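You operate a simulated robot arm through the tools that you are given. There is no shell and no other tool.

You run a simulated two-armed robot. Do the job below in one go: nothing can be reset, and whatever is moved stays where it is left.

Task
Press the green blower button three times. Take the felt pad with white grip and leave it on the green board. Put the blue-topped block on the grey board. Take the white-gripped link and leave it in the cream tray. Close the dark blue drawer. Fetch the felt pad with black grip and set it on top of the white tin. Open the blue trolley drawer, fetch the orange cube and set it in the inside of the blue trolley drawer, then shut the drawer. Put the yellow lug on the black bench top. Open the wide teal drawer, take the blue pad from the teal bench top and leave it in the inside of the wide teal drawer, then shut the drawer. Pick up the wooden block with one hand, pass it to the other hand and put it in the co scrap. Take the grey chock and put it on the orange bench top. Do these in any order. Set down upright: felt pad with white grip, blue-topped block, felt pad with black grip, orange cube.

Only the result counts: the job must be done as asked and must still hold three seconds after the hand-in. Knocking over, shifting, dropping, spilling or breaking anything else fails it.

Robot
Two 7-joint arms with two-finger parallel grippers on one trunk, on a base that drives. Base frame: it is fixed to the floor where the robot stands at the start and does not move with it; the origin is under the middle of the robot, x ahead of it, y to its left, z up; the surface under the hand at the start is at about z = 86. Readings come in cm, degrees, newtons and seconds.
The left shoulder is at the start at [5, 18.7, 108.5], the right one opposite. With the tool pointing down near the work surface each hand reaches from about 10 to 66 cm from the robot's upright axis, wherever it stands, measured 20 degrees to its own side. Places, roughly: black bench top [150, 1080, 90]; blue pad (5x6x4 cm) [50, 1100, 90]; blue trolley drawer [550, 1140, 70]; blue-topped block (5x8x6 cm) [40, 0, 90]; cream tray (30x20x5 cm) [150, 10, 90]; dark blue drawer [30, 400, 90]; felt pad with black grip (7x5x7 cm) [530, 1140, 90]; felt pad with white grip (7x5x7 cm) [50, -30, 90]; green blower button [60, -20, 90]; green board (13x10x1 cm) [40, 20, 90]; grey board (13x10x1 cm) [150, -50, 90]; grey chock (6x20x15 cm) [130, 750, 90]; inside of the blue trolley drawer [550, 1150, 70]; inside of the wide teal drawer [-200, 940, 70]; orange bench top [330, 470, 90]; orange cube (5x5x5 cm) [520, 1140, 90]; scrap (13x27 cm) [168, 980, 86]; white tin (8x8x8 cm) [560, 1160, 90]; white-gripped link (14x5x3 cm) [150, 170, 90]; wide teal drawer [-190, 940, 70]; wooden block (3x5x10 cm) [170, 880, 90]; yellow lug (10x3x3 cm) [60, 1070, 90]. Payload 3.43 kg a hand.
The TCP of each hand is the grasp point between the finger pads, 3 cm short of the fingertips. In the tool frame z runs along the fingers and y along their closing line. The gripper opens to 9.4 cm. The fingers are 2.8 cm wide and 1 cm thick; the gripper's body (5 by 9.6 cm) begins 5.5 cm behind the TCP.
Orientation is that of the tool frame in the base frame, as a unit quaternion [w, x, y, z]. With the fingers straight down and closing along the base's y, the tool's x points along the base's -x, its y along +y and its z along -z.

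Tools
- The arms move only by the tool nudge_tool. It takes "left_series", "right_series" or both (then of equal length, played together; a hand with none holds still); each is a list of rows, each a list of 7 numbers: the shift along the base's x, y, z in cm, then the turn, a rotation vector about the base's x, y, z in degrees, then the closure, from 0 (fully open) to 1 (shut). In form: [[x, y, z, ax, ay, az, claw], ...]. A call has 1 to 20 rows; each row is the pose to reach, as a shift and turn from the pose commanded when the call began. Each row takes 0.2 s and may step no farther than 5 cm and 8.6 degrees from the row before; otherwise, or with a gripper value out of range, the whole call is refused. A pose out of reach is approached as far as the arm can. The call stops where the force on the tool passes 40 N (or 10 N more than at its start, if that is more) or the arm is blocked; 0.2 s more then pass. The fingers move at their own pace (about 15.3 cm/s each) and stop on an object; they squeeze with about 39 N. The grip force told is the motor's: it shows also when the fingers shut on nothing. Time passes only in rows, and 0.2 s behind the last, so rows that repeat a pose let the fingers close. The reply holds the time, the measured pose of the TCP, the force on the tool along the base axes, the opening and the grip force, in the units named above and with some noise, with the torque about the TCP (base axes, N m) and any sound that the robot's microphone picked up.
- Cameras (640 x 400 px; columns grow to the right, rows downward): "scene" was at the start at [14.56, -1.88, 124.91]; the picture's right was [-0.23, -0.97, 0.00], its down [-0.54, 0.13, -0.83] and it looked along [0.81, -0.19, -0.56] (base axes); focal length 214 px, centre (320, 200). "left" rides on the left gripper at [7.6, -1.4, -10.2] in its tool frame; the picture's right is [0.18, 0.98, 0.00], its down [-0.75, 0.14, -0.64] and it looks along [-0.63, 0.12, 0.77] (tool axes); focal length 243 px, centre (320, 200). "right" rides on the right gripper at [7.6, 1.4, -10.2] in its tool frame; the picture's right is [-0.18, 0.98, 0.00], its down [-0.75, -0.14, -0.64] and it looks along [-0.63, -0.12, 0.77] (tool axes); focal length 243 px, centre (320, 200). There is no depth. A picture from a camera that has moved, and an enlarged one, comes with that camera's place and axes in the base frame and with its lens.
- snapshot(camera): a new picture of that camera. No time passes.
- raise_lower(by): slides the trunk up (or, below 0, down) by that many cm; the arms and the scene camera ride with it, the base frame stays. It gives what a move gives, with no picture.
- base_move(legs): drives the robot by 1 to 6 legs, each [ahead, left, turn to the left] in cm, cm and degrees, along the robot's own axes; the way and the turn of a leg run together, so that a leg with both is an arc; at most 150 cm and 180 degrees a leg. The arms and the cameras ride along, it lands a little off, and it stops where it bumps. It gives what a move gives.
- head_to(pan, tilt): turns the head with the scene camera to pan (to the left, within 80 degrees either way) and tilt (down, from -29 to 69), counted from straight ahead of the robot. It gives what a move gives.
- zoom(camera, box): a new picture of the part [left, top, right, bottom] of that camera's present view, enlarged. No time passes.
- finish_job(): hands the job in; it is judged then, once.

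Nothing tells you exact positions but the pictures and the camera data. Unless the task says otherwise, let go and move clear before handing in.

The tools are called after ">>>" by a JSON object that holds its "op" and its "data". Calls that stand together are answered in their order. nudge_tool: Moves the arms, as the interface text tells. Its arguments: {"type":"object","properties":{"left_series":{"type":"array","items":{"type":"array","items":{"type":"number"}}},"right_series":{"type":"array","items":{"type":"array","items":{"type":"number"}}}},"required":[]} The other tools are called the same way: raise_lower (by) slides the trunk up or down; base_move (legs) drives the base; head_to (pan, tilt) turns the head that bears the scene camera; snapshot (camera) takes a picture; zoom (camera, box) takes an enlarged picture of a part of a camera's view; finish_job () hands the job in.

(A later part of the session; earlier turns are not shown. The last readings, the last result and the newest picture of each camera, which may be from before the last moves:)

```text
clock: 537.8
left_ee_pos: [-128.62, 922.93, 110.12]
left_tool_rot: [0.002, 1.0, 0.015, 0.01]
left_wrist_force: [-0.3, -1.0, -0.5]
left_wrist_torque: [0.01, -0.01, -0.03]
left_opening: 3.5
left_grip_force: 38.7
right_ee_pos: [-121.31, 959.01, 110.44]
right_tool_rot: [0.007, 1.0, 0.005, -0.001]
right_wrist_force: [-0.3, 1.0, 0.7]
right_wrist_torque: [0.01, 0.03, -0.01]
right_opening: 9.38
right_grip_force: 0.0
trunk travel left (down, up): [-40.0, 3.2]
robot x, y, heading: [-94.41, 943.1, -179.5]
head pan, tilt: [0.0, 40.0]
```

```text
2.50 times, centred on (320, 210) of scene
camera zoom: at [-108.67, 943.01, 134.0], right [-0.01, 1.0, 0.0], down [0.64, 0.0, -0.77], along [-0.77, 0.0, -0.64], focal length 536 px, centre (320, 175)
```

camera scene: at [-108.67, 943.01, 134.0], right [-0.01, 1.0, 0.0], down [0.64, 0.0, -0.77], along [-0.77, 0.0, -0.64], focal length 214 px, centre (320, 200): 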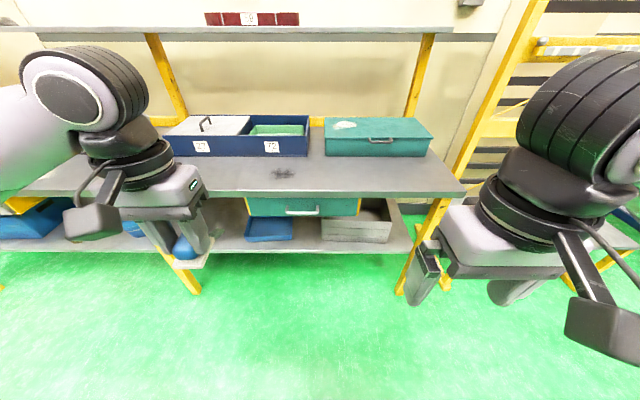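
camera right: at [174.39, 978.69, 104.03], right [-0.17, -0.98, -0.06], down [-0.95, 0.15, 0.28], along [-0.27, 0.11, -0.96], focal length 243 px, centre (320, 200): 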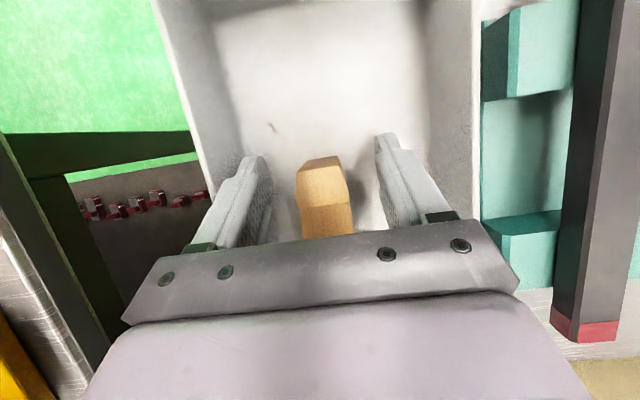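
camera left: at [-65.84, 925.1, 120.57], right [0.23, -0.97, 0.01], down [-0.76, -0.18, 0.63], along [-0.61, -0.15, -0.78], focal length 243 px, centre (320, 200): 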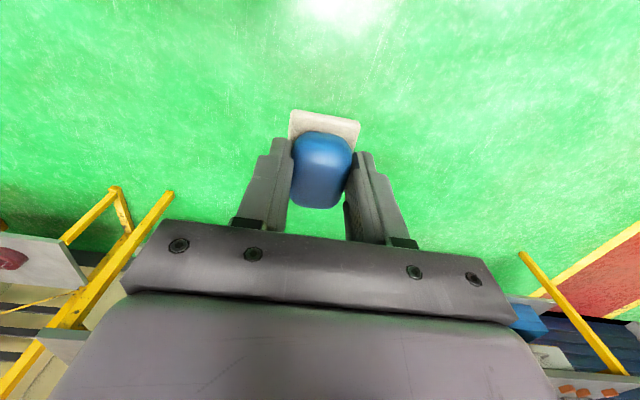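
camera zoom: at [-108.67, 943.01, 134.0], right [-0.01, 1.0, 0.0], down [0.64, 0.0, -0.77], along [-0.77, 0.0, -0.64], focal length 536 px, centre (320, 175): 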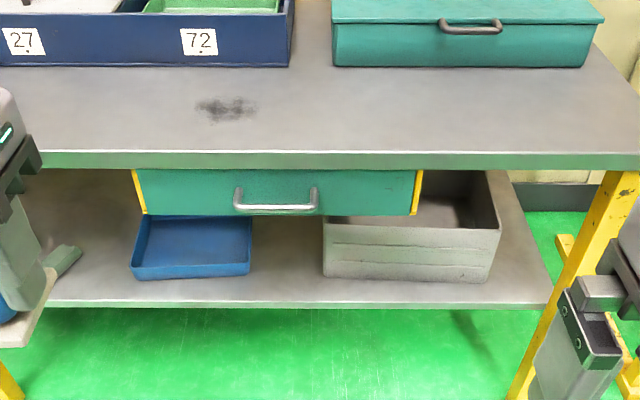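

Triangulating puts the handle bar at about [-168, 936.6, 79], just proud of the bench edge (x≈-172.5). I'll reposition so the right hand can hook it, and lower the trunk a bit.

>>> {"op": "base_move", "data": {"legs": [[12, 20, 0]]}}

>>> {"op": "raise_lower", "data": {"by": -12}}

>>> {"op": "nudge_tool", "data": {"right_series": [[0, 0, 0, 0, 0, 8.5, 0], [0, 0, 0, 0, 0, 17, 0], [0, 0, 0, 0, 0, 25.5, 0], [0, 0, 0, 0, 0, 34, 0.2], [0, 0, 0, 0, 0, 42.5, 0.4], [0, 0, 0, 0, 0, 51, 0.47], [0, 0, 0, 0, 0, 59.5, 0.47], [0, 0, 0, 0, 0, 68, 0.47], [0, 0, 0, 0, 0, 76.5, 0.47], [0, 0, 0, 0, 0, 85, 0.47], [0, 0, 0, 0, 0, 89.5, 0.47], [0, 0, 0, 0, 0, 89.5, 0.47]]}}

>>> {"op": "snapshot", "data": {"camera": "scene"}}

>>> {"op": "snapshot", "data": {"camera": "right"}}

```text
clock: 540.2
left_ee_pos: [-140.49, 902.82, 110.26]
left_tool_rot: [0.002, 1.0, 0.015, 0.01]
left_wrist_force: [0.8, 0.2, 0.0]
left_wrist_torque: [-0.01, 0.01, 0.01]
left_opening: 3.47
left_grip_force: 39.2
right_ee_pos: [-133.34, 938.91, 110.59]
right_tool_rot: [0.006, 1.0, 0.004, -0.001]
right_wrist_force: [0.5, 0.3, -0.8]
right_wrist_torque: [0.06, 0.01, 0.01]
right_opening: 9.39
right_grip_force: 0.1
trunk travel left (down, up): [-40.0, 3.2]
robot x, y, heading: [-106.3, 922.43, -179.5]
head pan, tilt: [0.0, 40.0]
```

```text
clock: 541.7
left_ee_pos: [-140.54, 902.79, 98.24]
left_tool_rot: [0.002, 1.0, 0.014, 0.01]
left_wrist_force: [-0.2, 0.3, 0.7]
left_wrist_torque: [-0.01, -0.01, 0.05]
left_opening: 3.49
left_grip_force: 39.3
right_ee_pos: [-133.23, 938.97, 98.59]
right_tool_rot: [0.006, 1.0, 0.004, -0.001]
right_wrist_force: [-0.3, 0.1, -0.5]
right_wrist_torque: [0.0, -0.02, -0.01]
right_opening: 9.39
right_grip_force: 0.2
trunk travel left (down, up): [-28.0, 15.2]
robot x, y, heading: [-106.45, 922.98, -179.6]
head pan, tilt: [0.0, 40.0]
```

```text
clock: 544.3
left_ee_pos: [-140.52, 902.93, 98.21]
left_tool_rot: [0.003, 1.0, 0.014, 0.01]
left_wrist_force: [1.0, -0.3, -1.2]
left_wrist_torque: [0.01, 0.01, -0.01]
left_opening: 3.48
left_grip_force: 38.6
right_ee_pos: [-133.22, 938.94, 98.6]
right_tool_rot: [0.005, 0.707, 0.708, 0.004]
right_wrist_force: [0.4, -0.7, -0.1]
right_wrist_torque: [-0.04, 0.0, -0.01]
right_opening: 4.99
right_grip_force: 0.1
trunk travel left (down, up): [-28.0, 15.2]
robot x, y, heading: [-106.52, 922.79, -179.8]
head pan, tilt: [0.0, 40.0]
```

```text
taken
camera scene: at [-120.49, 922.9, 122.0], right [-0.01, 1.0, 0.0], down [0.64, 0.0, -0.77], along [-0.77, -0.01, -0.64], focal length 214 px, centre (320, 200)
```

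scene: 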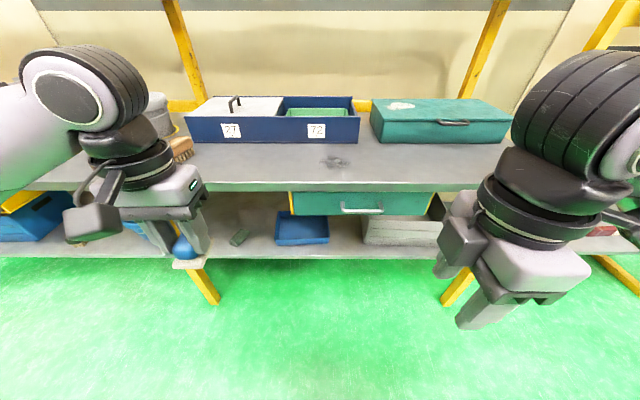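

```text
taken
camera right: at [-131.96, 946.58, 108.87], right [0.98, -0.18, 0.01], down [-0.15, -0.75, 0.64], along [-0.11, -0.63, -0.77], focal length 243 px, centre (320, 200)
```

right: 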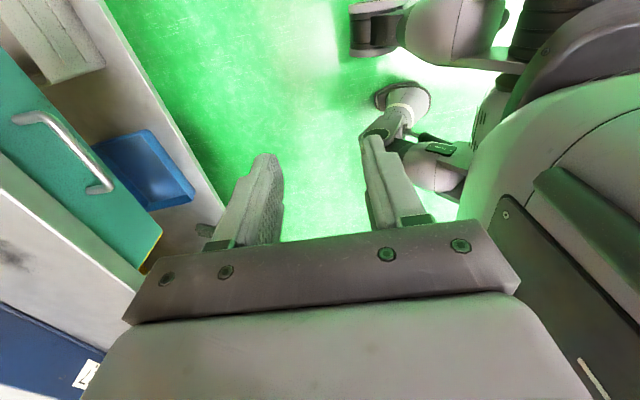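

>>> {"op": "raise_lower", "data": {"by": -18}}

>>> {"op": "head_to", "data": {"pan": -5, "tilt": 25}}

>>> {"op": "snapshot", "data": {"camera": "scene"}}

>>> {"op": "zoom", "data": {"camera": "scene", "box": [220, 140, 440, 280]}}

```text
clock: 546.3
left_ee_pos: [-140.46, 902.97, 80.22]
left_tool_rot: [0.003, 1.0, 0.016, 0.01]
left_wrist_force: [0.4, -0.1, 0.1]
left_wrist_torque: [-0.01, 0.02, -0.04]
left_opening: 3.49
left_grip_force: 39.2
right_ee_pos: [-133.18, 938.99, 80.52]
right_tool_rot: [0.006, 0.707, 0.707, 0.004]
right_wrist_force: [0.1, 0.2, -0.7]
right_wrist_torque: [0.03, 0.03, 0.01]
right_opening: 4.97
right_grip_force: 0.0
trunk travel left (down, up): [-10.0, 33.2]
robot x, y, heading: [-106.27, 922.83, -179.8]
head pan, tilt: [0.0, 40.0]
```

```text
clock: 547.0
left_ee_pos: [-140.54, 902.97, 80.29]
left_tool_rot: [0.003, 1.0, 0.015, 0.009]
left_wrist_force: [0.6, -0.3, 0.4]
left_wrist_torque: [0.02, 0.04, 0.0]
left_opening: 3.49
left_grip_force: 39.4
right_ee_pos: [-133.16, 939.09, 80.47]
right_tool_rot: [0.005, 0.707, 0.707, 0.003]
right_wrist_force: [0.4, 0.4, 0.1]
right_wrist_torque: [-0.02, -0.01, 0.03]
right_opening: 4.96
right_grip_force: 0.0
trunk travel left (down, up): [-10.0, 33.2]
robot x, y, heading: [-106.53, 922.38, -179.5]
head pan, tilt: [-5.0, 25.0]
```

```text
taken
camera scene: at [-121.17, 923.7, 106.32], right [0.08, 1.0, 0.0], down [0.42, -0.03, -0.91], along [-0.9, 0.07, -0.42], focal length 214 px, centre (320, 200)
```

scene: 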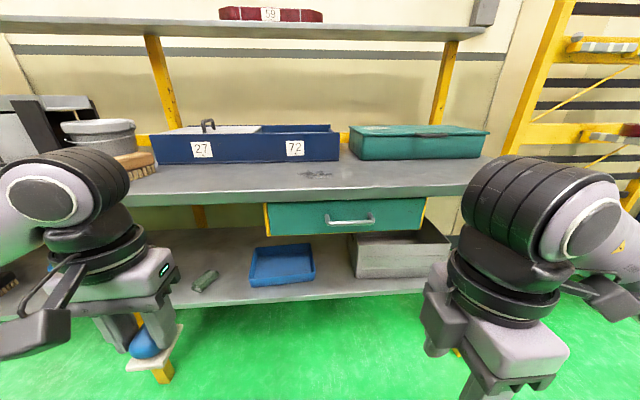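

```text
2.86 times, centred on (330, 210) of scene
camera zoom: at [-121.17, 923.7, 106.32], right [0.08, 1.0, 0.0], down [0.42, -0.03, -0.91], along [-0.9, 0.07, -0.42], focal length 613 px, centre (291, 171)
```

zoom: 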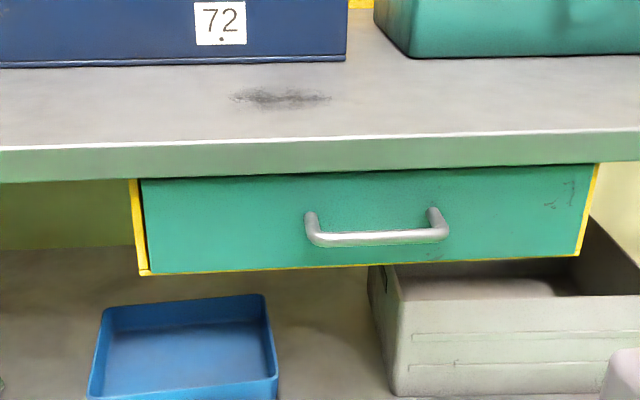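

Better triangulation gives the bar at [-168.9, 936.1, 77.1], drawer front x≈-173.3 and the bench lip at x≈-171.5. I'll raise the trunk back up and bring the open, yawed right hand above the bar to check the profile.

>>> {"op": "raise_lower", "data": {"by": 18}}

>>> {"op": "nudge_tool", "data": {"right_series": [[-4, -0.5, 0, 0, 0, 0, 0.2], [-8, -1, 0, 0, 0, 0, 0], [-12, -1.5, 0, 0, 0, 0, 0], [-16, -2, 0, 0, 0, 0, 0], [-20, -2.5, -2, 0, 0, 0, 0], [-24, -3, -4, 0, 0, 0, 0], [-28, -3, -6, 0, 0, 0, 0], [-31, -3, -7, 0, 0, 0, 0], [-31, -3, -7, 0, 0, 0, 0]]}}

>>> {"op": "snapshot", "data": {"camera": "right"}}

>>> {"op": "snapshot", "data": {"camera": "scene"}}

```text
clock: 549.0
left_ee_pos: [-140.54, 902.85, 98.25]
left_tool_rot: [0.003, 1.0, 0.015, 0.01]
left_wrist_force: [-0.2, -0.2, -0.2]
left_wrist_torque: [0.02, 0.01, 0.02]
left_opening: 3.49
left_grip_force: 38.9
right_ee_pos: [-133.16, 939.04, 98.41]
right_tool_rot: [0.006, 0.707, 0.707, 0.004]
right_wrist_force: [0.2, -0.2, 0.9]
right_wrist_torque: [-0.01, 0.01, 0.01]
right_opening: 4.96
right_grip_force: 0.0
trunk travel left (down, up): [-28.0, 15.2]
robot x, y, heading: [-106.42, 922.68, -179.4]
head pan, tilt: [-5.0, 25.0]
```

```text
clock: 551.0
left_ee_pos: [-140.57, 903.0, 98.17]
left_tool_rot: [0.003, 1.0, 0.015, 0.01]
left_wrist_force: [-0.8, -0.1, -0.4]
left_wrist_torque: [-0.03, 0.0, 0.0]
left_opening: 3.5
left_grip_force: 38.9
right_ee_pos: [-137.92, 931.97, 97.88]
right_tool_rot: [0.006, 0.708, 0.706, 0.003]
right_wrist_force: [-0.1, 0.3, 0.0]
right_wrist_torque: [0.01, 0.02, 0.0]
right_opening: 9.39
right_grip_force: 0.0
right hand out of reach, approached as far as the arm can: row 1, 2, 3, 4, 5, 6, 7, 8, 9
trunk travel left (down, up): [-28.0, 15.2]
robot x, y, heading: [-106.58, 922.58, -179.8]
head pan, tilt: [-5.0, 25.0]
```

```text
taken
camera right: at [-136.7, 939.48, 108.16], right [0.98, -0.19, 0.01], down [-0.15, -0.75, 0.64], along [-0.11, -0.63, -0.77], focal length 243 px, centre (320, 200)
```

right: 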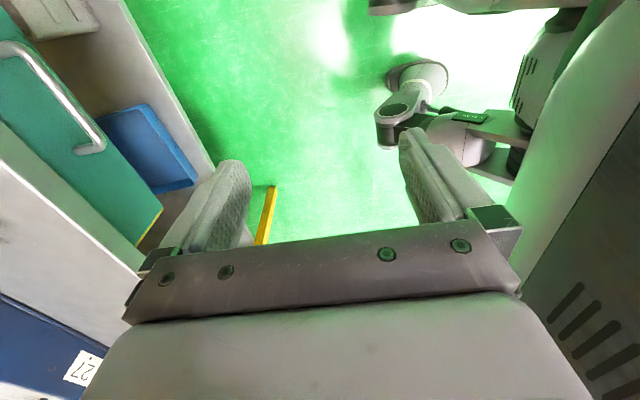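

```text
taken
camera scene: at [-121.18, 923.7, 124.33], right [0.08, 1.0, 0.0], down [0.42, -0.03, -0.91], along [-0.9, 0.07, -0.42], focal length 214 px, centre (320, 200)
```

scene: 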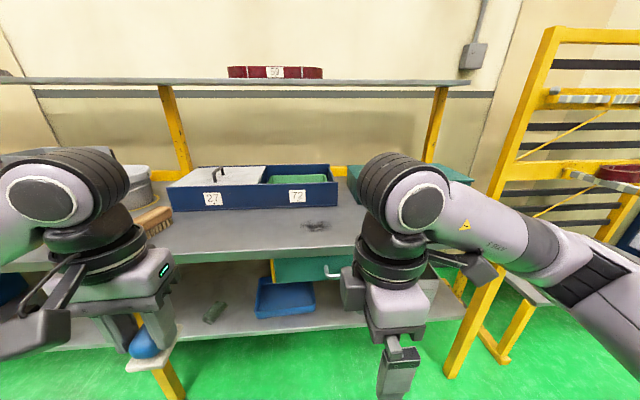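

That yaw direction is out of reach for the arm near the handle. I'll turn the hand the other way (yaw -90).

>>> {"op": "nudge_tool", "data": {"right_series": [[0, 0, 0, 0, 0, -8.5, 0], [0, 0, 0, 0, 0, -17, 0], [0, 0, 0, 0, 0, -25.5, 0], [0, 0, 0, 0, 0, -34, 0], [0, 0.5, 0, 0, 0, -42.5, 0], [0, 1, 0, 0, 0, -51, 0], [0, 1.5, 0, 0, 0, -59.5, 0], [0, 2, 0, 0, 0, -68, 0], [0, 2.5, 0, 0, 0, -76.5, 0], [0, 3, 0, 0, 0, -85, 0], [0, 3.5, 0, 0, 0, -93.5, 0], [0, 4, 0, 0, 0, -102, 0], [0, 4, 0, 0, 0, -110.5, 0], [0, 4, 0, 0, 0, -119, 0], [0, 4, 0, 0, 0, -127.5, 0], [0, 4, 0, 0, 0, -136, 0], [0, 4, 0, 0, 0, -144.5, 0], [0, 4, 0, 0, 0, -153, 0], [0, 4, 0, 0, 0, -161.5, 0], [0, 4, 0, 0, 0, -170, 0]]}}

>>> {"op": "nudge_tool", "data": {"right_series": [[0, 0, 0, 0, 0, -8.5, 0], [0, 0, 0, 0, 0, -9.5, 0], [0, 0, 0, 0, 0, -9.5, 0]]}}

>>> {"op": "snapshot", "data": {"camera": "scene"}}

```text
clock: 555.2
left_ee_pos: [-140.62, 902.92, 98.12]
left_tool_rot: [0.003, 1.0, 0.015, 0.009]
left_wrist_force: [-0.2, -0.6, -0.5]
left_wrist_torque: [0.01, -0.01, -0.02]
left_opening: 3.48
left_grip_force: 39.7
right_ee_pos: [-138.12, 936.01, 97.94]
right_tool_rot: [0.004, 0.765, -0.644, -0.006]
right_wrist_force: [-0.4, -0.3, 0.4]
right_wrist_torque: [-0.01, 0.01, 0.01]
right_opening: 9.4
right_grip_force: 0.0
trunk travel left (down, up): [-28.0, 15.2]
robot x, y, heading: [-106.39, 922.42, -179.8]
head pan, tilt: [-5.0, 25.0]
```

```text
clock: 556.0
left_ee_pos: [-140.54, 902.9, 98.19]
left_tool_rot: [0.002, 1.0, 0.015, 0.01]
left_wrist_force: [0.6, -0.4, -0.2]
left_wrist_torque: [-0.01, -0.01, -0.02]
left_opening: 3.52
left_grip_force: 38.9
right_ee_pos: [-138.07, 935.92, 98.02]
right_tool_rot: [0.004, 0.71, -0.704, -0.005]
right_wrist_force: [0.1, 0.0, -0.7]
right_wrist_torque: [-0.02, 0.02, 0.02]
right_opening: 9.43
right_grip_force: 0.0
trunk travel left (down, up): [-28.0, 15.2]
robot x, y, heading: [-105.73, 922.94, -179.5]
head pan, tilt: [-5.0, 25.0]
```

```text
taken
camera scene: at [-121.18, 923.7, 124.33], right [0.08, 1.0, 0.0], down [0.42, -0.03, -0.91], along [-0.9, 0.07, -0.42], focal length 214 px, centre (320, 200)
```

scene: 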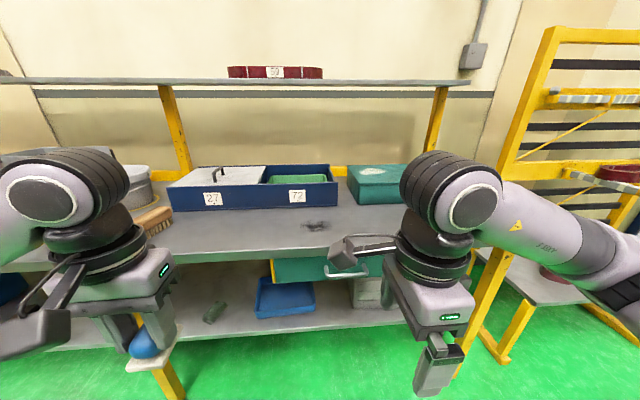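

>>> {"op": "nudge_tool", "data": {"right_series": [[-4, 0, 0, 0, 0, 0, 0], [-8, 0, 0, 0, 0, 0, 0], [-12, 0, 0, 0, 0, 0, 0], [-16, 0, -1, 0, 0, 0, 0], [-20, 0, -2, 0, 0, 0, 0], [-24, 0.2, -4, 0, 0, 0, 0], [-26.6, 0.2, -6, 0, 0, 0, 0], [-26.6, 0.2, -6, 0, 0, 0, 0]]}}

>>> {"op": "snapshot", "data": {"camera": "right"}}

>>> {"op": "snapshot", "data": {"camera": "scene"}}

```text
clock: 557.9
left_ee_pos: [-140.52, 902.89, 98.22]
left_tool_rot: [0.003, 1.0, 0.015, 0.009]
left_wrist_force: [0.1, 0.1, 0.3]
left_wrist_torque: [0.01, 0.02, 0.01]
left_opening: 3.47
left_grip_force: 38.8
right_ee_pos: [-164.76, 936.28, 92.01]
right_tool_rot: [0.003, 0.711, -0.704, -0.006]
right_wrist_force: [-0.7, -0.5, -0.2]
right_wrist_torque: [0.0, -0.02, -0.05]
right_opening: 9.41
right_grip_force: 0.0
trunk travel left (down, up): [-28.0, 15.2]
robot x, y, heading: [-105.91, 922.93, -179.7]
head pan, tilt: [-5.0, 25.0]
```

```text
taken
camera right: at [-166.0, 928.53, 102.26], right [-0.98, 0.17, 0.01], down [0.14, 0.75, 0.64], along [0.1, 0.63, -0.77], focal length 243 px, centre (320, 200)
```

right: 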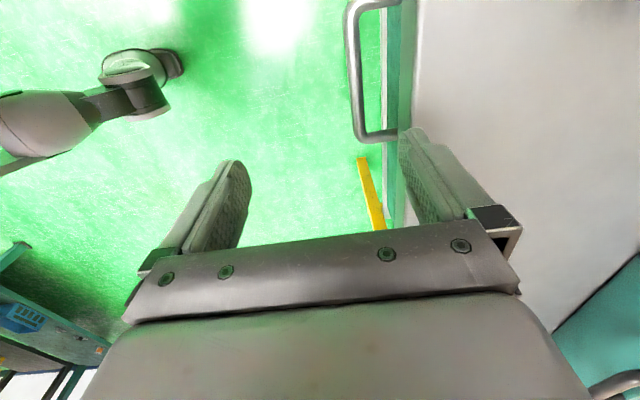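

```text
taken
camera scene: at [-121.17, 923.71, 124.33], right [0.08, 1.0, 0.0], down [0.42, -0.03, -0.91], along [-0.9, 0.07, -0.42], focal length 214 px, centre (320, 200)
```

scene: 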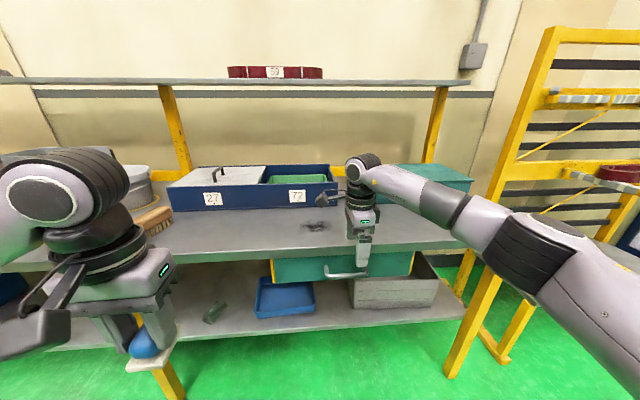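

The profile view shows the bar at x≈-168.4 and the bench lip at x≈-171.2. Tilting the hand about 15° gives the far finger clearance past the lip, so I'll tilt it and check the picture before lowering.

>>> {"op": "nudge_tool", "data": {"right_series": [[0.3, 0, 0, 0, 7.5, 0, 0], [0.3, 0, 0, 0, 15, 0, 0], [0.3, 0, -2, 0, 15, 0, 0], [0.3, 0, -2, 0, 15, 0, 0]]}}

>>> {"op": "snapshot", "data": {"camera": "right"}}

```text
clock: 558.9
left_ee_pos: [-140.58, 902.91, 98.18]
left_tool_rot: [0.003, 1.0, 0.014, 0.01]
left_wrist_force: [-0.1, 0.3, -0.7]
left_wrist_torque: [0.02, 0.03, 0.0]
left_opening: 3.49
left_grip_force: 39.3
right_ee_pos: [-164.38, 936.21, 90.0]
right_tool_rot: [0.096, 0.703, -0.697, -0.099]
right_wrist_force: [0.0, 0.5, 0.4]
right_wrist_torque: [0.03, 0.03, 0.03]
right_opening: 9.35
right_grip_force: 0.1
trunk travel left (down, up): [-28.0, 15.2]
robot x, y, heading: [-106.31, 922.86, -179.6]
head pan, tilt: [-5.0, 25.0]
```

```text
taken
camera right: at [-162.95, 928.49, 100.26], right [-0.95, 0.18, 0.27], down [0.3, 0.75, 0.58], along [-0.1, 0.63, -0.77], focal length 243 px, centre (320, 200)
```

right: 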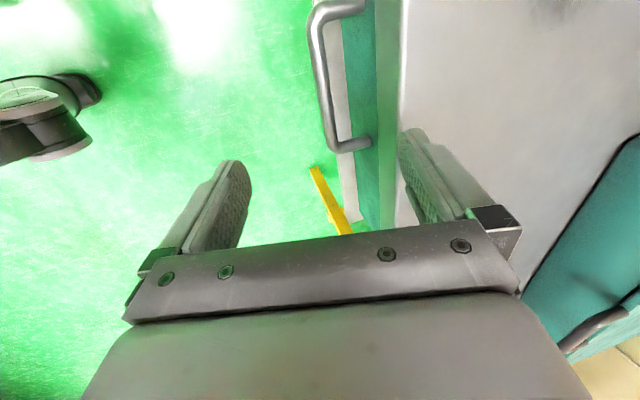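

>>> {"op": "nudge_tool", "data": {"right_series": [[0, 0, -2, 0, 0, 0, 0], [0, 0, -4, 0, 0, 0, 0], [0, 0, -6, 0, 0, 0, 0], [0, 0, -6, 0, 0, 0, 0]]}}

>>> {"op": "snapshot", "data": {"camera": "right"}}

>>> {"op": "zoom", "data": {"camera": "scene", "box": [280, 150, 440, 310]}}

```text
clock: 559.9
left_ee_pos: [-140.51, 903.01, 98.25]
left_tool_rot: [0.003, 1.0, 0.015, 0.01]
left_wrist_force: [-0.2, 0.2, -1.0]
left_wrist_torque: [0.04, -0.02, 0.04]
left_opening: 3.49
left_grip_force: 38.8
right_ee_pos: [-164.39, 936.11, 83.94]
right_tool_rot: [0.095, 0.704, -0.697, -0.099]
right_wrist_force: [-0.7, -0.3, 0.3]
right_wrist_torque: [-0.03, -0.02, 0.05]
right_opening: 9.41
right_grip_force: 0.1
trunk travel left (down, up): [-28.0, 15.2]
robot x, y, heading: [-106.13, 922.94, -179.7]
head pan, tilt: [-5.0, 25.0]
```

```text
taken
camera right: at [-162.89, 928.47, 94.2], right [-0.95, 0.18, 0.27], down [0.3, 0.75, 0.58], along [-0.1, 0.63, -0.77], focal length 243 px, centre (320, 200)
```

right: 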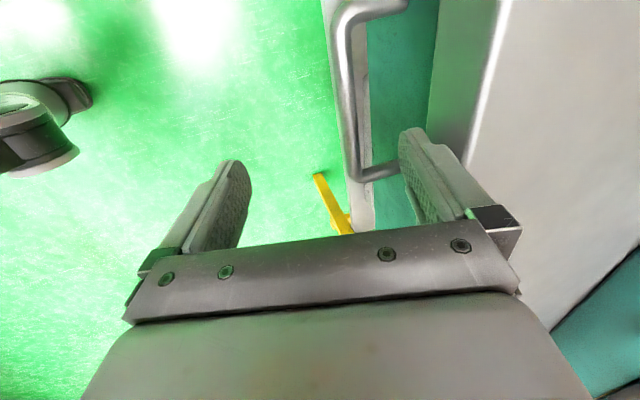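

```text
2.50 times, centred on (360, 230) of scene
camera zoom: at [-121.18, 923.7, 124.33], right [0.08, 1.0, 0.0], down [0.42, -0.03, -0.91], along [-0.9, 0.07, -0.42], focal length 536 px, centre (220, 125)
```

zoom: 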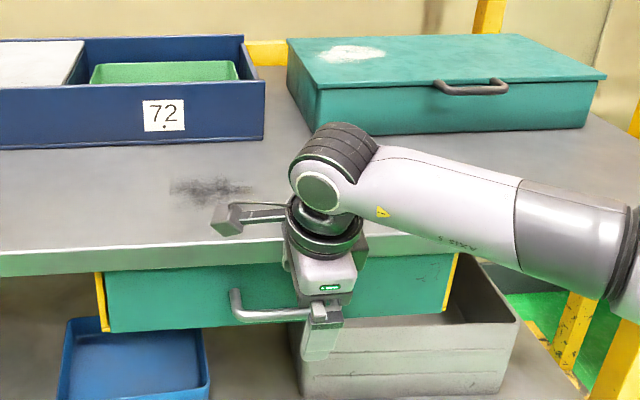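

>>> {"op": "nudge_tool", "data": {"right_series": [[0, 0, -2, 0, 0, 0, 0], [0, 0, -4, 0, 0, 0, 0], [0, 0, -6, 0, 0, 0, 0], [0, 0, -6.4, 0, 0, 0, 0], [0, 0, -6.4, 0, 0, 0, 0]]}}

>>> {"op": "snapshot", "data": {"camera": "right"}}

>>> {"op": "zoom", "data": {"camera": "scene", "box": [280, 150, 440, 310]}}

```text
clock: 561.0
left_ee_pos: [-140.49, 902.83, 98.28]
left_tool_rot: [0.003, 1.0, 0.015, 0.01]
left_wrist_force: [0.5, 0.4, -1.0]
left_wrist_torque: [0.0, 0.03, -0.01]
left_opening: 3.5
left_grip_force: 38.7
right_ee_pos: [-164.25, 936.06, 77.55]
right_tool_rot: [0.096, 0.703, -0.697, -0.098]
right_wrist_force: [-0.3, 0.8, -1.2]
right_wrist_torque: [-0.03, 0.01, -0.02]
right_opening: 9.39
right_grip_force: 0.0
trunk travel left (down, up): [-28.0, 15.2]
robot x, y, heading: [-105.95, 923.0, -179.7]
head pan, tilt: [-5.0, 25.0]
```

```text
taken
camera right: at [-162.92, 928.47, 87.88], right [-0.95, 0.17, 0.27], down [0.3, 0.75, 0.58], along [-0.1, 0.63, -0.77], focal length 243 px, centre (320, 200)
```

right: 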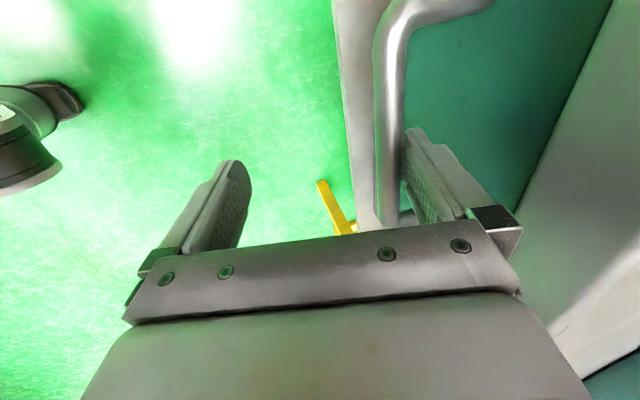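

```text
2.50 times, centred on (360, 230) of scene
camera zoom: at [-121.17, 923.7, 124.33], right [0.08, 1.0, 0.0], down [0.42, -0.03, -0.91], along [-0.9, 0.07, -0.42], focal length 536 px, centre (220, 125)
```

zoom: 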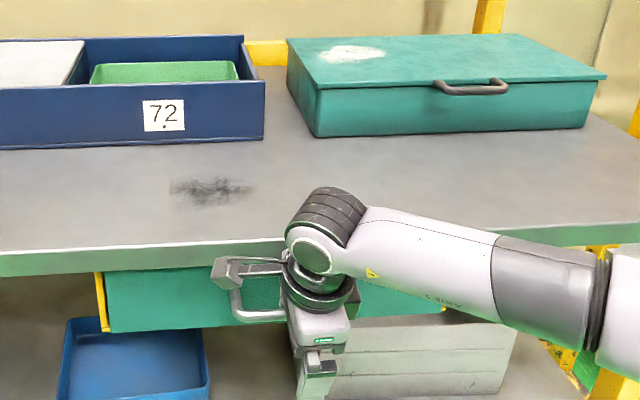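

The finger is hooked behind the bar. Now pulling the drawer open.

>>> {"op": "nudge_tool", "data": {"right_series": [[0.5, 0, 0, 0, 0, 0, 0], [1, 0, 0, 0, 0, 0, 0], [2, 0, 0, 0, 0, 0, 0], [3, 0, 0, 0, 0, 0, 0], [4, 0, 0, 0, 0, 0, 0], [5, 0, 0, 0, 0, 0, 0], [6, 0, 0, 0, 0, 0, 0]]}}

>>> {"op": "snapshot", "data": {"camera": "right"}}

>>> {"op": "snapshot", "data": {"camera": "scene"}}

```text
clock: 562.6
left_ee_pos: [-140.46, 902.92, 98.08]
left_tool_rot: [0.003, 1.0, 0.015, 0.011]
left_wrist_force: [-0.3, -0.5, -0.9]
left_wrist_torque: [-0.02, 0.0, 0.01]
left_opening: 3.52
left_grip_force: 38.8
right_ee_pos: [-158.32, 936.18, 77.64]
right_tool_rot: [0.095, 0.703, -0.698, -0.099]
right_wrist_force: [0.1, -0.3, 0.3]
right_wrist_torque: [0.03, 0.01, -0.03]
right_opening: 9.41
right_grip_force: 0.1
trunk travel left (down, up): [-28.0, 15.2]
robot x, y, heading: [-106.29, 923.17, -179.8]
head pan, tilt: [-5.0, 25.0]
```

```text
taken
camera right: at [-156.9, 928.49, 87.86], right [-0.95, 0.18, 0.27], down [0.3, 0.75, 0.58], along [-0.1, 0.63, -0.77], focal length 243 px, centre (320, 200)
```

right: 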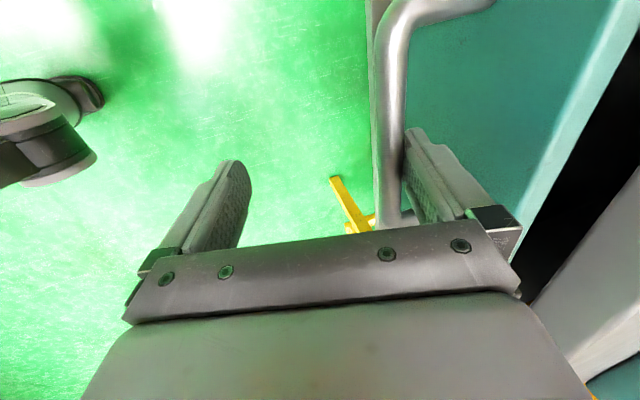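

```text
taken
camera scene: at [-121.17, 923.7, 124.33], right [0.08, 1.0, 0.0], down [0.42, -0.03, -0.91], along [-0.9, 0.07, -0.42], focal length 214 px, centre (320, 200)
```

scene: 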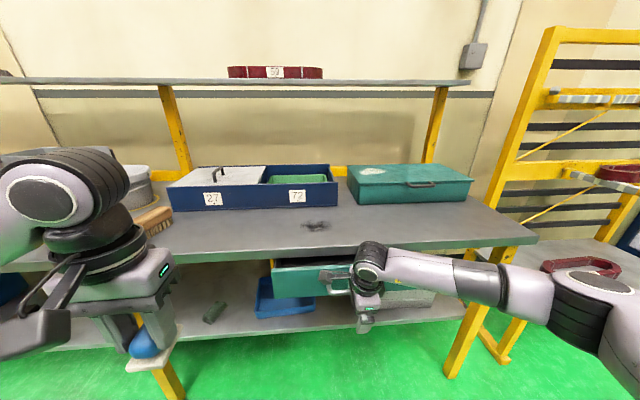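

The drawer is sliding out. Pulling about 15 cm more.

>>> {"op": "nudge_tool", "data": {"right_series": [[1.5, 0, 0, 0, 0, 0, 0], [3, 0, 0, 0, 0, 0, 0], [4.5, 0, 0, 0, 0, 0, 0], [6, 0, 0, 0, 0, 0, 0], [7.5, 0, 0, 0, 0, 0, 0], [9, 0, 0, 0, 0, 0, 0], [10.5, 0, 0, 0, 0, 0, 0], [12, 0, 0, 0, 0, 0, 0], [13.5, 0, 0, 0, 0, 0, 0], [15, 0, 0, 0, 0, 0, 0], [15, 0, 0, 0, 0, 0, 0]]}}

>>> {"op": "head_to", "data": {"pan": -5, "tilt": 45}}

>>> {"op": "snapshot", "data": {"camera": "scene"}}

```text
clock: 565.0
left_ee_pos: [-140.49, 902.96, 98.22]
left_tool_rot: [0.003, 1.0, 0.015, 0.011]
left_wrist_force: [0.2, 0.8, 0.1]
left_wrist_torque: [-0.04, -0.01, -0.03]
left_opening: 3.5
left_grip_force: 39.2
right_ee_pos: [-143.37, 936.18, 77.4]
right_tool_rot: [0.095, 0.704, -0.697, -0.098]
right_wrist_force: [-0.2, -0.2, -0.4]
right_wrist_torque: [-0.01, -0.03, 0.03]
right_opening: 9.43
right_grip_force: 0.1
trunk travel left (down, up): [-28.0, 15.2]
robot x, y, heading: [-106.17, 923.15, -179.6]
head pan, tilt: [-5.0, 25.0]
```

```text
clock: 565.9
left_ee_pos: [-140.53, 902.9, 98.23]
left_tool_rot: [0.003, 1.0, 0.014, 0.01]
left_wrist_force: [-0.4, 0.3, 0.1]
left_wrist_torque: [-0.02, -0.02, 0.0]
left_opening: 3.47
left_grip_force: 39.4
right_ee_pos: [-143.33, 936.21, 77.52]
right_tool_rot: [0.096, 0.704, -0.697, -0.099]
right_wrist_force: [-0.8, 0.0, 0.0]
right_wrist_torque: [0.03, 0.01, 0.02]
right_opening: 9.41
right_grip_force: 0.0
trunk travel left (down, up): [-28.0, 15.2]
robot x, y, heading: [-106.32, 922.82, -179.7]
head pan, tilt: [-5.0, 45.0]
```

```text
taken
camera scene: at [-120.1, 923.62, 121.28], right [0.08, 1.0, 0.0], down [0.7, -0.06, -0.71], along [-0.71, 0.06, -0.71], focal length 214 px, centre (320, 200)
```

scene: 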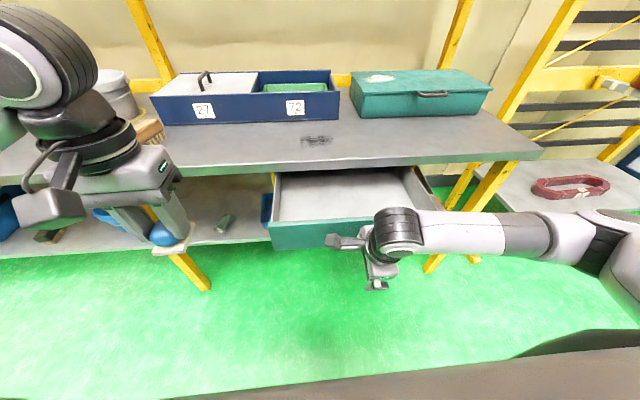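

The drawer is open about 20 cm. I'll unhook the right hand and move it aside, then place the pad with the left.

>>> {"op": "nudge_tool", "data": {"right_series": [[-0.4, 0, 0, 0, 0, 0, 0], [-0.4, 0, 3, 0, 0, 0, 0], [-0.4, 0, 7, 0, 0, 0, 0], [-0.4, 0, 11, 0, 0, 0, 0], [0, 2, 15, 0, -5, 0, 0], [2, 6, 18, 0, -10, 0, 0], [4, 10, 20, 0, -15, 0, 0], [5, 14, 20, 0, -15, 0, 0], [5, 16, 20, 0, -15, 0, 0]]}}

>>> {"op": "snapshot", "data": {"camera": "scene"}}

>>> {"op": "snapshot", "data": {"camera": "left"}}

```text
refused: row 6 steps farther than a row can; nothing moved
```

```text
taken
camera scene: at [-120.1, 923.62, 121.28], right [0.08, 1.0, 0.0], down [0.7, -0.06, -0.71], along [-0.71, 0.06, -0.71], focal length 214 px, centre (320, 200)
```

scene: 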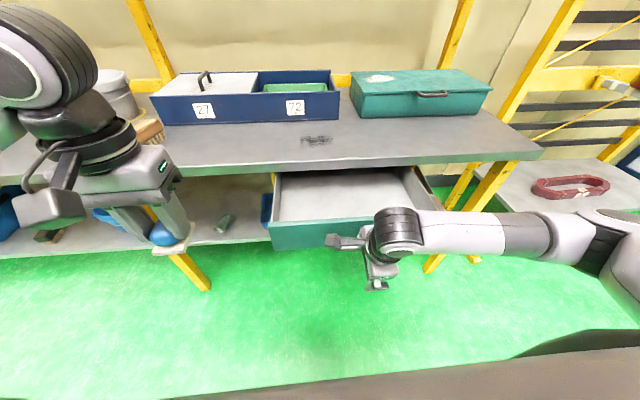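

```text
taken
camera left: at [-133.02, 904.63, 108.58], right [0.21, -0.98, 0.01], down [-0.76, -0.16, 0.63], along [-0.61, -0.14, -0.78], focal length 243 px, centre (320, 200)
```

left: 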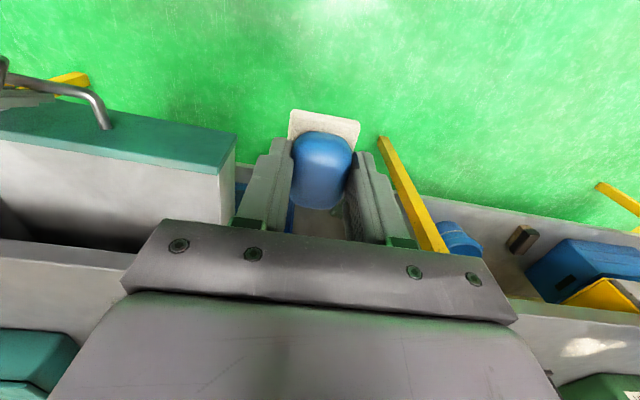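

>>> {"op": "nudge_tool", "data": {"right_series": [[-0.4, 0, 0, 0, 0, 0, 0], [-0.4, 0, 3, 0, 0, 0, 0], [-0.4, 0, 7, 0, 0, 0, 0], [-0.4, 0, 11, 0, 0, 0, 0], [0, 2, 14, 0, -5, 0, 0], [2, 5, 17, 0, -10, 0, 0], [4, 8, 19, 0, -15, 0, 0], [5, 12, 20, 0, -15, 0, 0], [5, 16, 20, 0, -15, 0, 0]]}}

>>> {"op": "snapshot", "data": {"camera": "scene"}}

```text
clock: 567.9
left_ee_pos: [-140.51, 902.97, 98.13]
left_tool_rot: [0.003, 1.0, 0.015, 0.009]
left_wrist_force: [-0.1, -0.7, -1.4]
left_wrist_torque: [-0.01, 0.01, -0.02]
left_opening: 3.47
left_grip_force: 38.7
right_ee_pos: [-138.38, 952.31, 97.61]
right_tool_rot: [0.004, 0.711, -0.703, -0.005]
right_wrist_force: [0.1, 0.0, -0.4]
right_wrist_torque: [-0.04, -0.01, 0.0]
right_opening: 9.44
right_grip_force: 0.0
trunk travel left (down, up): [-28.0, 15.2]
robot x, y, heading: [-106.3, 922.79, -179.6]
head pan, tilt: [-5.0, 45.0]
```

```text
taken
camera scene: at [-120.08, 923.64, 121.27], right [0.08, 1.0, 0.0], down [0.7, -0.06, -0.71], along [-0.7, 0.06, -0.71], focal length 214 px, centre (320, 200)
```

scene: 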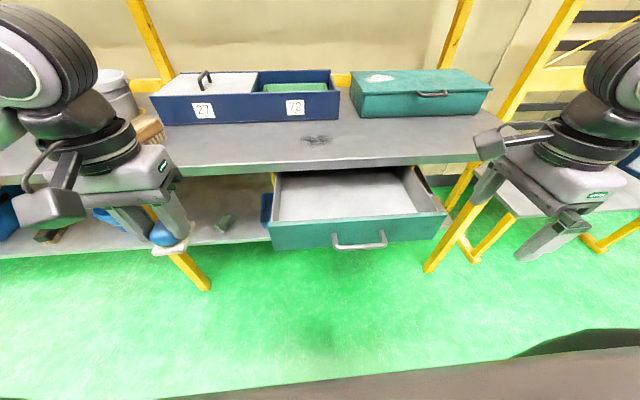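

The open drawer is clear. I'll carry the pad over its interior and lower it.

>>> {"op": "nudge_tool", "data": {"left_series": [[-3, 3, 0, 0, 0, 0, 1], [-6, 6, 0, 0, 0, 0, 1], [-9.5, 9, 0, 0, 0, 0, 1], [-13, 12, -1, 0, 0, 0, 1], [-16.5, 15, -2, 0, 0, 0, 1], [-19.5, 18, -4, 0, 0, 0, 1], [-21.5, 19.5, -7, 0, 0, 0, 1], [-21.5, 19.5, -10, 0, 0, 0, 1], [-21.5, 19.5, -13, 0, 0, 0, 1], [-21.5, 19.5, -13, 0, 0, 0, 1]]}}

>>> {"op": "snapshot", "data": {"camera": "scene"}}

>>> {"op": "snapshot", "data": {"camera": "left"}}

```text
clock: 570.1
left_ee_pos: [-162.08, 922.51, 85.31]
left_tool_rot: [0.004, 1.0, 0.015, 0.009]
left_wrist_force: [0.2, 0.3, 0.3]
left_wrist_torque: [-0.02, 0.01, -0.02]
left_opening: 3.5
left_grip_force: 39.5
right_ee_pos: [-138.42, 952.22, 97.51]
right_tool_rot: [0.004, 0.71, -0.704, -0.005]
right_wrist_force: [-0.3, 0.6, -0.3]
right_wrist_torque: [-0.02, -0.01, -0.03]
right_opening: 9.4
right_grip_force: 0.1
trunk travel left (down, up): [-28.0, 15.2]
robot x, y, heading: [-106.04, 922.87, -179.5]
head pan, tilt: [-5.0, 45.0]
```

```text
taken
camera scene: at [-120.1, 923.62, 121.27], right [0.08, 1.0, 0.0], down [0.7, -0.06, -0.71], along [-0.7, 0.06, -0.71], focal length 214 px, centre (320, 200)
```

scene: 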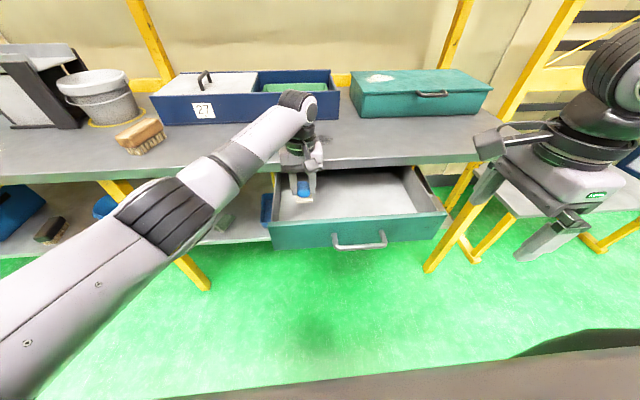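

```text
taken
camera left: at [-154.54, 924.19, 95.6], right [0.21, -0.98, 0.01], down [-0.76, -0.16, 0.63], along [-0.61, -0.14, -0.78], focal length 243 px, centre (320, 200)
```

left: 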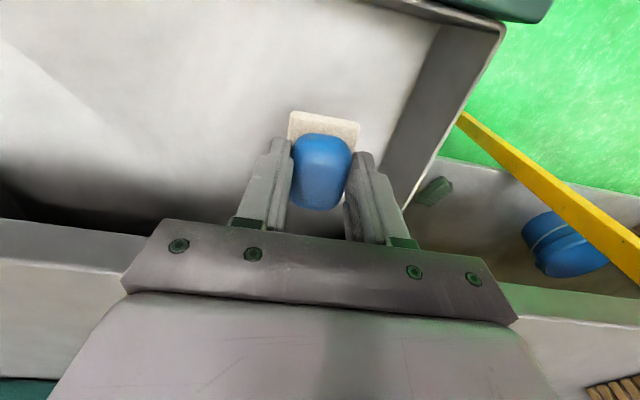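

>>> {"op": "nudge_tool", "data": {"left_series": [[0, 0, -1.5, 0, 0, 0, 1], [0, 0, -3, 0, 0, 0, 1], [0, 0, -4, 0, 0, 0, 1], [0, 0, -5, 0, 0, 0, 1], [0, 0, -5, 0, 0, 0, 1]]}}

>>> {"op": "zoom", "data": {"camera": "scene", "box": [250, 130, 410, 270]}}

```text
clock: 571.3
left_ee_pos: [-162.12, 922.51, 80.1]
left_tool_rot: [0.003, 1.0, 0.015, 0.01]
left_wrist_force: [0.5, 0.6, -1.7]
left_wrist_torque: [-0.02, 0.0, 0.03]
left_opening: 3.53
left_grip_force: 39.1
right_ee_pos: [-138.45, 952.24, 97.37]
right_tool_rot: [0.004, 0.71, -0.704, -0.006]
right_wrist_force: [-0.3, -0.8, 0.4]
right_wrist_torque: [-0.04, 0.01, 0.0]
right_opening: 9.4
right_grip_force: 0.1
trunk travel left (down, up): [-28.0, 15.2]
robot x, y, heading: [-106.21, 922.63, -179.6]
head pan, tilt: [-5.0, 45.0]
```

```text
2.86 times, centred on (330, 200) of scene
camera zoom: at [-120.1, 923.62, 121.27], right [0.08, 1.0, 0.0], down [0.7, -0.06, -0.71], along [-0.7, 0.06, -0.71], focal length 613 px, centre (291, 200)
```

zoom: 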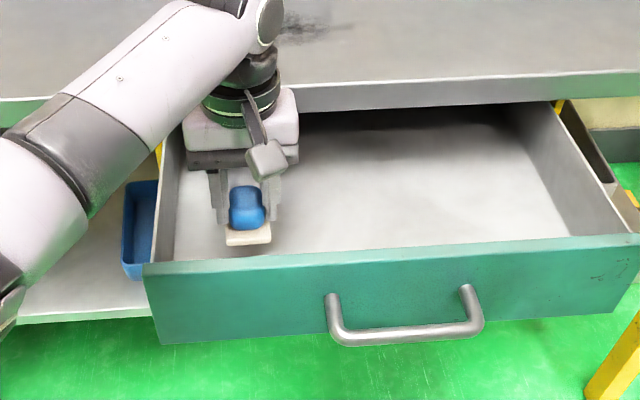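

>>> {"op": "nudge_tool", "data": {"left_series": [[0, 0, -0.6, 0, 0, 0, 1], [0, 0, -1.2, 0, 0, 0, 1], [0, 0, -1.8, 0, 0, 0, 1], [0, 0, -1.8, 0, 0, 0, 1]]}}

>>> {"op": "zoom", "data": {"camera": "scene", "box": [280, 150, 360, 220]}}

```text
clock: 572.3
left_ee_pos: [-162.01, 922.41, 78.36]
left_tool_rot: [0.003, 1.0, 0.014, 0.01]
left_wrist_force: [0.0, 0.3, -0.2]
left_wrist_torque: [-0.03, -0.04, 0.0]
left_opening: 3.47
left_grip_force: 39.3
right_ee_pos: [-138.41, 952.27, 97.5]
right_tool_rot: [0.005, 0.71, -0.704, -0.005]
right_wrist_force: [0.0, 0.2, -0.5]
right_wrist_torque: [0.0, -0.03, -0.02]
right_opening: 9.4
right_grip_force: 0.0
trunk travel left (down, up): [-28.0, 15.2]
robot x, y, heading: [-106.51, 923.16, -179.7]
head pan, tilt: [-5.0, 45.0]
```

```text
5.71 times, centred on (320, 185) of scene
camera zoom: at [-120.1, 923.62, 121.27], right [0.08, 1.0, 0.0], down [0.7, -0.06, -0.71], along [-0.7, 0.06, -0.71], focal length 1226 px, centre (320, 286)
```

zoom: 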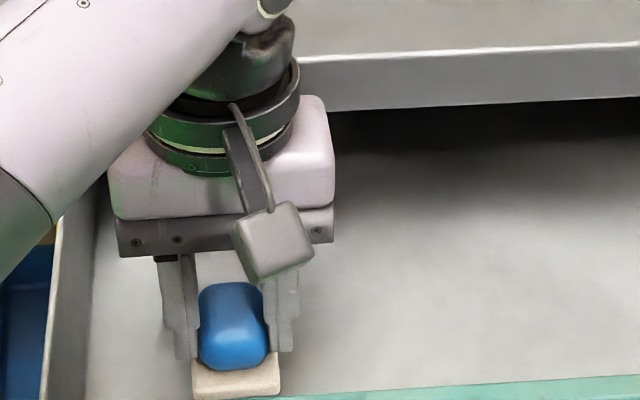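

>>> {"op": "nudge_tool", "data": {"left_series": [[0, 0, -0.4, 0, 0, 0, 1], [0, 0, -0.8, 0, 0, 0, 1], [0, 0, -1.0, 0, 0, 0, 1], [0, 0, -1.0, 0, 0, 0, 1]]}}

```text
clock: 573.3
left_ee_pos: [-162.08, 922.33, 77.47]
left_tool_rot: [0.002, 1.0, 0.014, 0.01]
left_wrist_force: [1.0, -0.1, -1.0]
left_wrist_torque: [0.03, 0.01, 0.01]
left_opening: 3.48
left_grip_force: 38.8
right_ee_pos: [-138.42, 952.27, 97.55]
right_tool_rot: [0.004, 0.71, -0.704, -0.005]
right_wrist_force: [-0.5, 0.6, 0.2]
right_wrist_torque: [0.0, 0.03, 0.0]
right_opening: 9.41
right_grip_force: 0.1
trunk travel left (down, up): [-28.0, 15.2]
robot x, y, heading: [-106.25, 922.86, -179.6]
head pan, tilt: [-5.0, 45.0]
```

>>> {"op": "nudge_tool", "data": {"left_series": [[0, 0, -0.3, 0, 0, 0, 1], [0, 0, -0.6, 0, 0, 0, 1], [0, 0, -0.8, 0, 0, 0, 1], [0, 0, -0.8, 0, 0, 0, 1]]}}

>>> {"op": "zoom", "data": {"camera": "scene", "box": [280, 150, 360, 220]}}

```text
clock: 574.3
left_ee_pos: [-162.0, 922.47, 77.04]
left_tool_rot: [0.002, 1.0, 0.014, 0.005]
left_wrist_force: [-0.8, -3.8, 25.8]
left_wrist_torque: [0.06, -0.53, -0.1]
left_opening: 3.5
left_grip_force: 39.1
right_ee_pos: [-138.27, 952.2, 97.5]
right_tool_rot: [0.005, 0.71, -0.704, -0.007]
right_wrist_force: [-0.5, 0.1, -0.5]
right_wrist_torque: [-0.01, 0.02, 0.01]
right_opening: 9.39
right_grip_force: 0.0
trunk travel left (down, up): [-28.0, 15.2]
robot x, y, heading: [-106.35, 922.97, -179.5]
head pan, tilt: [-5.0, 45.0]
```

```text
5.71 times, centred on (320, 185) of scene
camera zoom: at [-119.9, 923.59, 121.33], right [0.08, 1.0, 0.0], down [0.7, -0.06, -0.71], along [-0.71, 0.06, -0.71], focal length 1226 px, centre (320, 286)
```

zoom: 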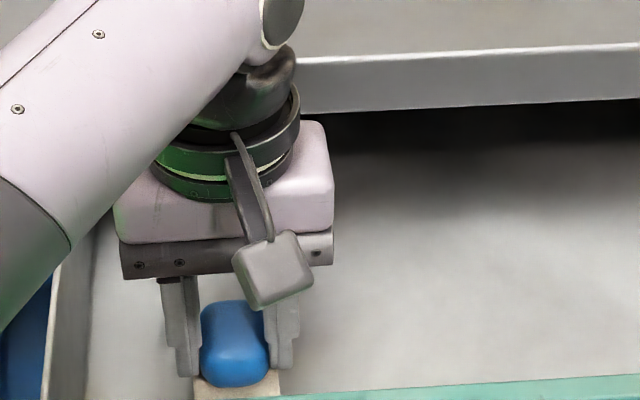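

Contact with the drawer floor. Easing off, releasing gradually, and lifting out.

>>> {"op": "nudge_tool", "data": {"left_series": [[0, 0, 0.2, 0, 0, 0, 1], [0, 0, 0.3, 0, 0, 0, 1], [0, 0, 0.3, 0, 0, 0, 0.6], [0, 0, 0.3, 0, 0, 0, 0.55], [0, 0, 0.3, 0, 0, 0, 0.45], [0, 0, 0.3, 0, 0, 0, 0.3], [0, 0, 0.3, 0, 0, 0, 0.2], [0, 0, 3, 0, 0, 0, 0.2], [0, 0, 7, 0, 0, 0, 0.2], [0, 0, 11, 0, 0, 0, 0.2], [0, 0, 15, 0, 0, 0, 0.2], [4, -2, 17, 0, 0, 0, 0], [8, -4, 18, 0, 0, 0, 0], [12, -6, 19, 0, 0, 0, 0], [16, -8, 20, 0, 0, 0, 0], [20, -10, 20, 0, 0, 0, 0], [22, -12, 20, 0, 0, 0, 0]]}}

>>> {"op": "zoom", "data": {"camera": "scene", "box": [230, 120, 470, 270]}}

```text
clock: 577.9
left_ee_pos: [-139.93, 910.39, 96.71]
left_tool_rot: [0.004, 1.0, 0.016, 0.009]
left_wrist_force: [-0.5, 0.0, -0.6]
left_wrist_torque: [-0.02, 0.0, 0.0]
left_opening: 9.4
left_grip_force: 0.1
right_ee_pos: [-138.37, 952.29, 97.46]
right_tool_rot: [0.003, 0.71, -0.704, -0.006]
right_wrist_force: [0.0, -0.2, 0.5]
right_wrist_torque: [-0.01, -0.01, 0.02]
right_opening: 9.4
right_grip_force: 0.0
trunk travel left (down, up): [-28.0, 15.2]
robot x, y, heading: [-106.23, 922.59, -179.5]
head pan, tilt: [-5.0, 45.0]
```

```text
2.67 times, centred on (350, 195) of scene
camera zoom: at [-120.08, 923.6, 121.27], right [0.08, 1.0, 0.0], down [0.7, -0.06, -0.71], along [-0.7, 0.06, -0.71], focal length 572 px, centre (240, 213)
```

zoom: 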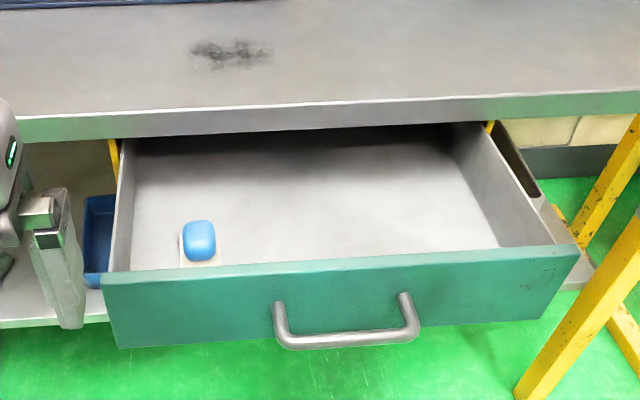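

The pad rests in the drawer. Now I'll close the drawer by pushing its handle with the closed right hand, tilted to stay clear of the bench lip.

>>> {"op": "nudge_tool", "data": {"right_series": [[0, -4, 0, 0, 5, 0, 0.5], [0, -8, 0, 0, 10, 0, 1], [0, -12, -2, 0, 15, 0, 1], [0, -16, -4, 0, 15, 0, 1], [0, -16, -8, 0, 15, 0, 1], [0, -16, -12, 0, 15, 0, 1], [0, -16, -16, 0, 15, 0, 1], [0, -16, -18.4, 0, 15, 0, 1], [0, -16, -18.4, 0, 15, 0, 1]]}}

>>> {"op": "snapshot", "data": {"camera": "right"}}

>>> {"op": "zoom", "data": {"camera": "scene", "box": [230, 120, 470, 320]}}

```text
clock: 579.9
left_ee_pos: [-140.0, 910.35, 96.74]
left_tool_rot: [0.002, 1.0, 0.015, 0.009]
left_wrist_force: [-0.4, -1.5, 0.2]
left_wrist_torque: [0.02, 0.03, 0.01]
left_opening: 9.41
left_grip_force: 0.1
right_ee_pos: [-138.43, 936.19, 79.17]
right_tool_rot: [0.096, 0.704, -0.697, -0.099]
right_wrist_force: [-0.4, -0.7, -0.7]
right_wrist_torque: [0.02, -0.03, -0.02]
right_opening: 0.01
right_grip_force: 33.3
trunk travel left (down, up): [-28.0, 15.2]
robot x, y, heading: [-106.01, 923.14, -179.7]
head pan, tilt: [-5.0, 45.0]
```

```text
taken
camera right: at [-136.98, 928.48, 89.41], right [-0.95, 0.17, 0.27], down [0.3, 0.75, 0.58], along [-0.1, 0.63, -0.77], focal length 243 px, centre (320, 200)
```

right: 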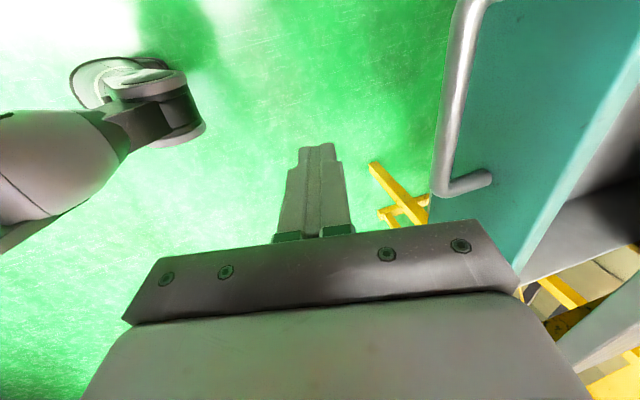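

```text
2.00 times, centred on (350, 220) of scene
camera zoom: at [-120.09, 923.62, 121.27], right [0.08, 1.0, 0.0], down [0.7, -0.06, -0.71], along [-0.7, 0.06, -0.71], focal length 429 px, centre (260, 160)
```

zoom: 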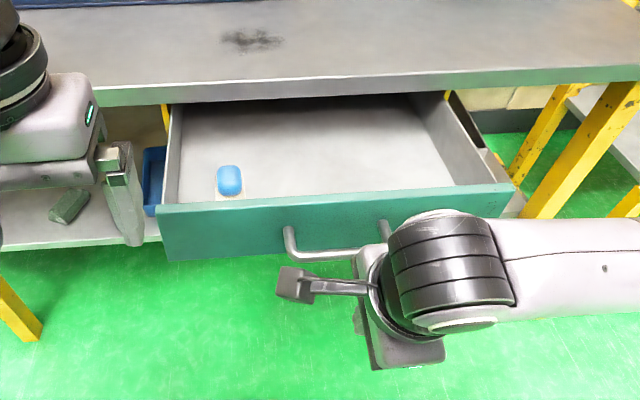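

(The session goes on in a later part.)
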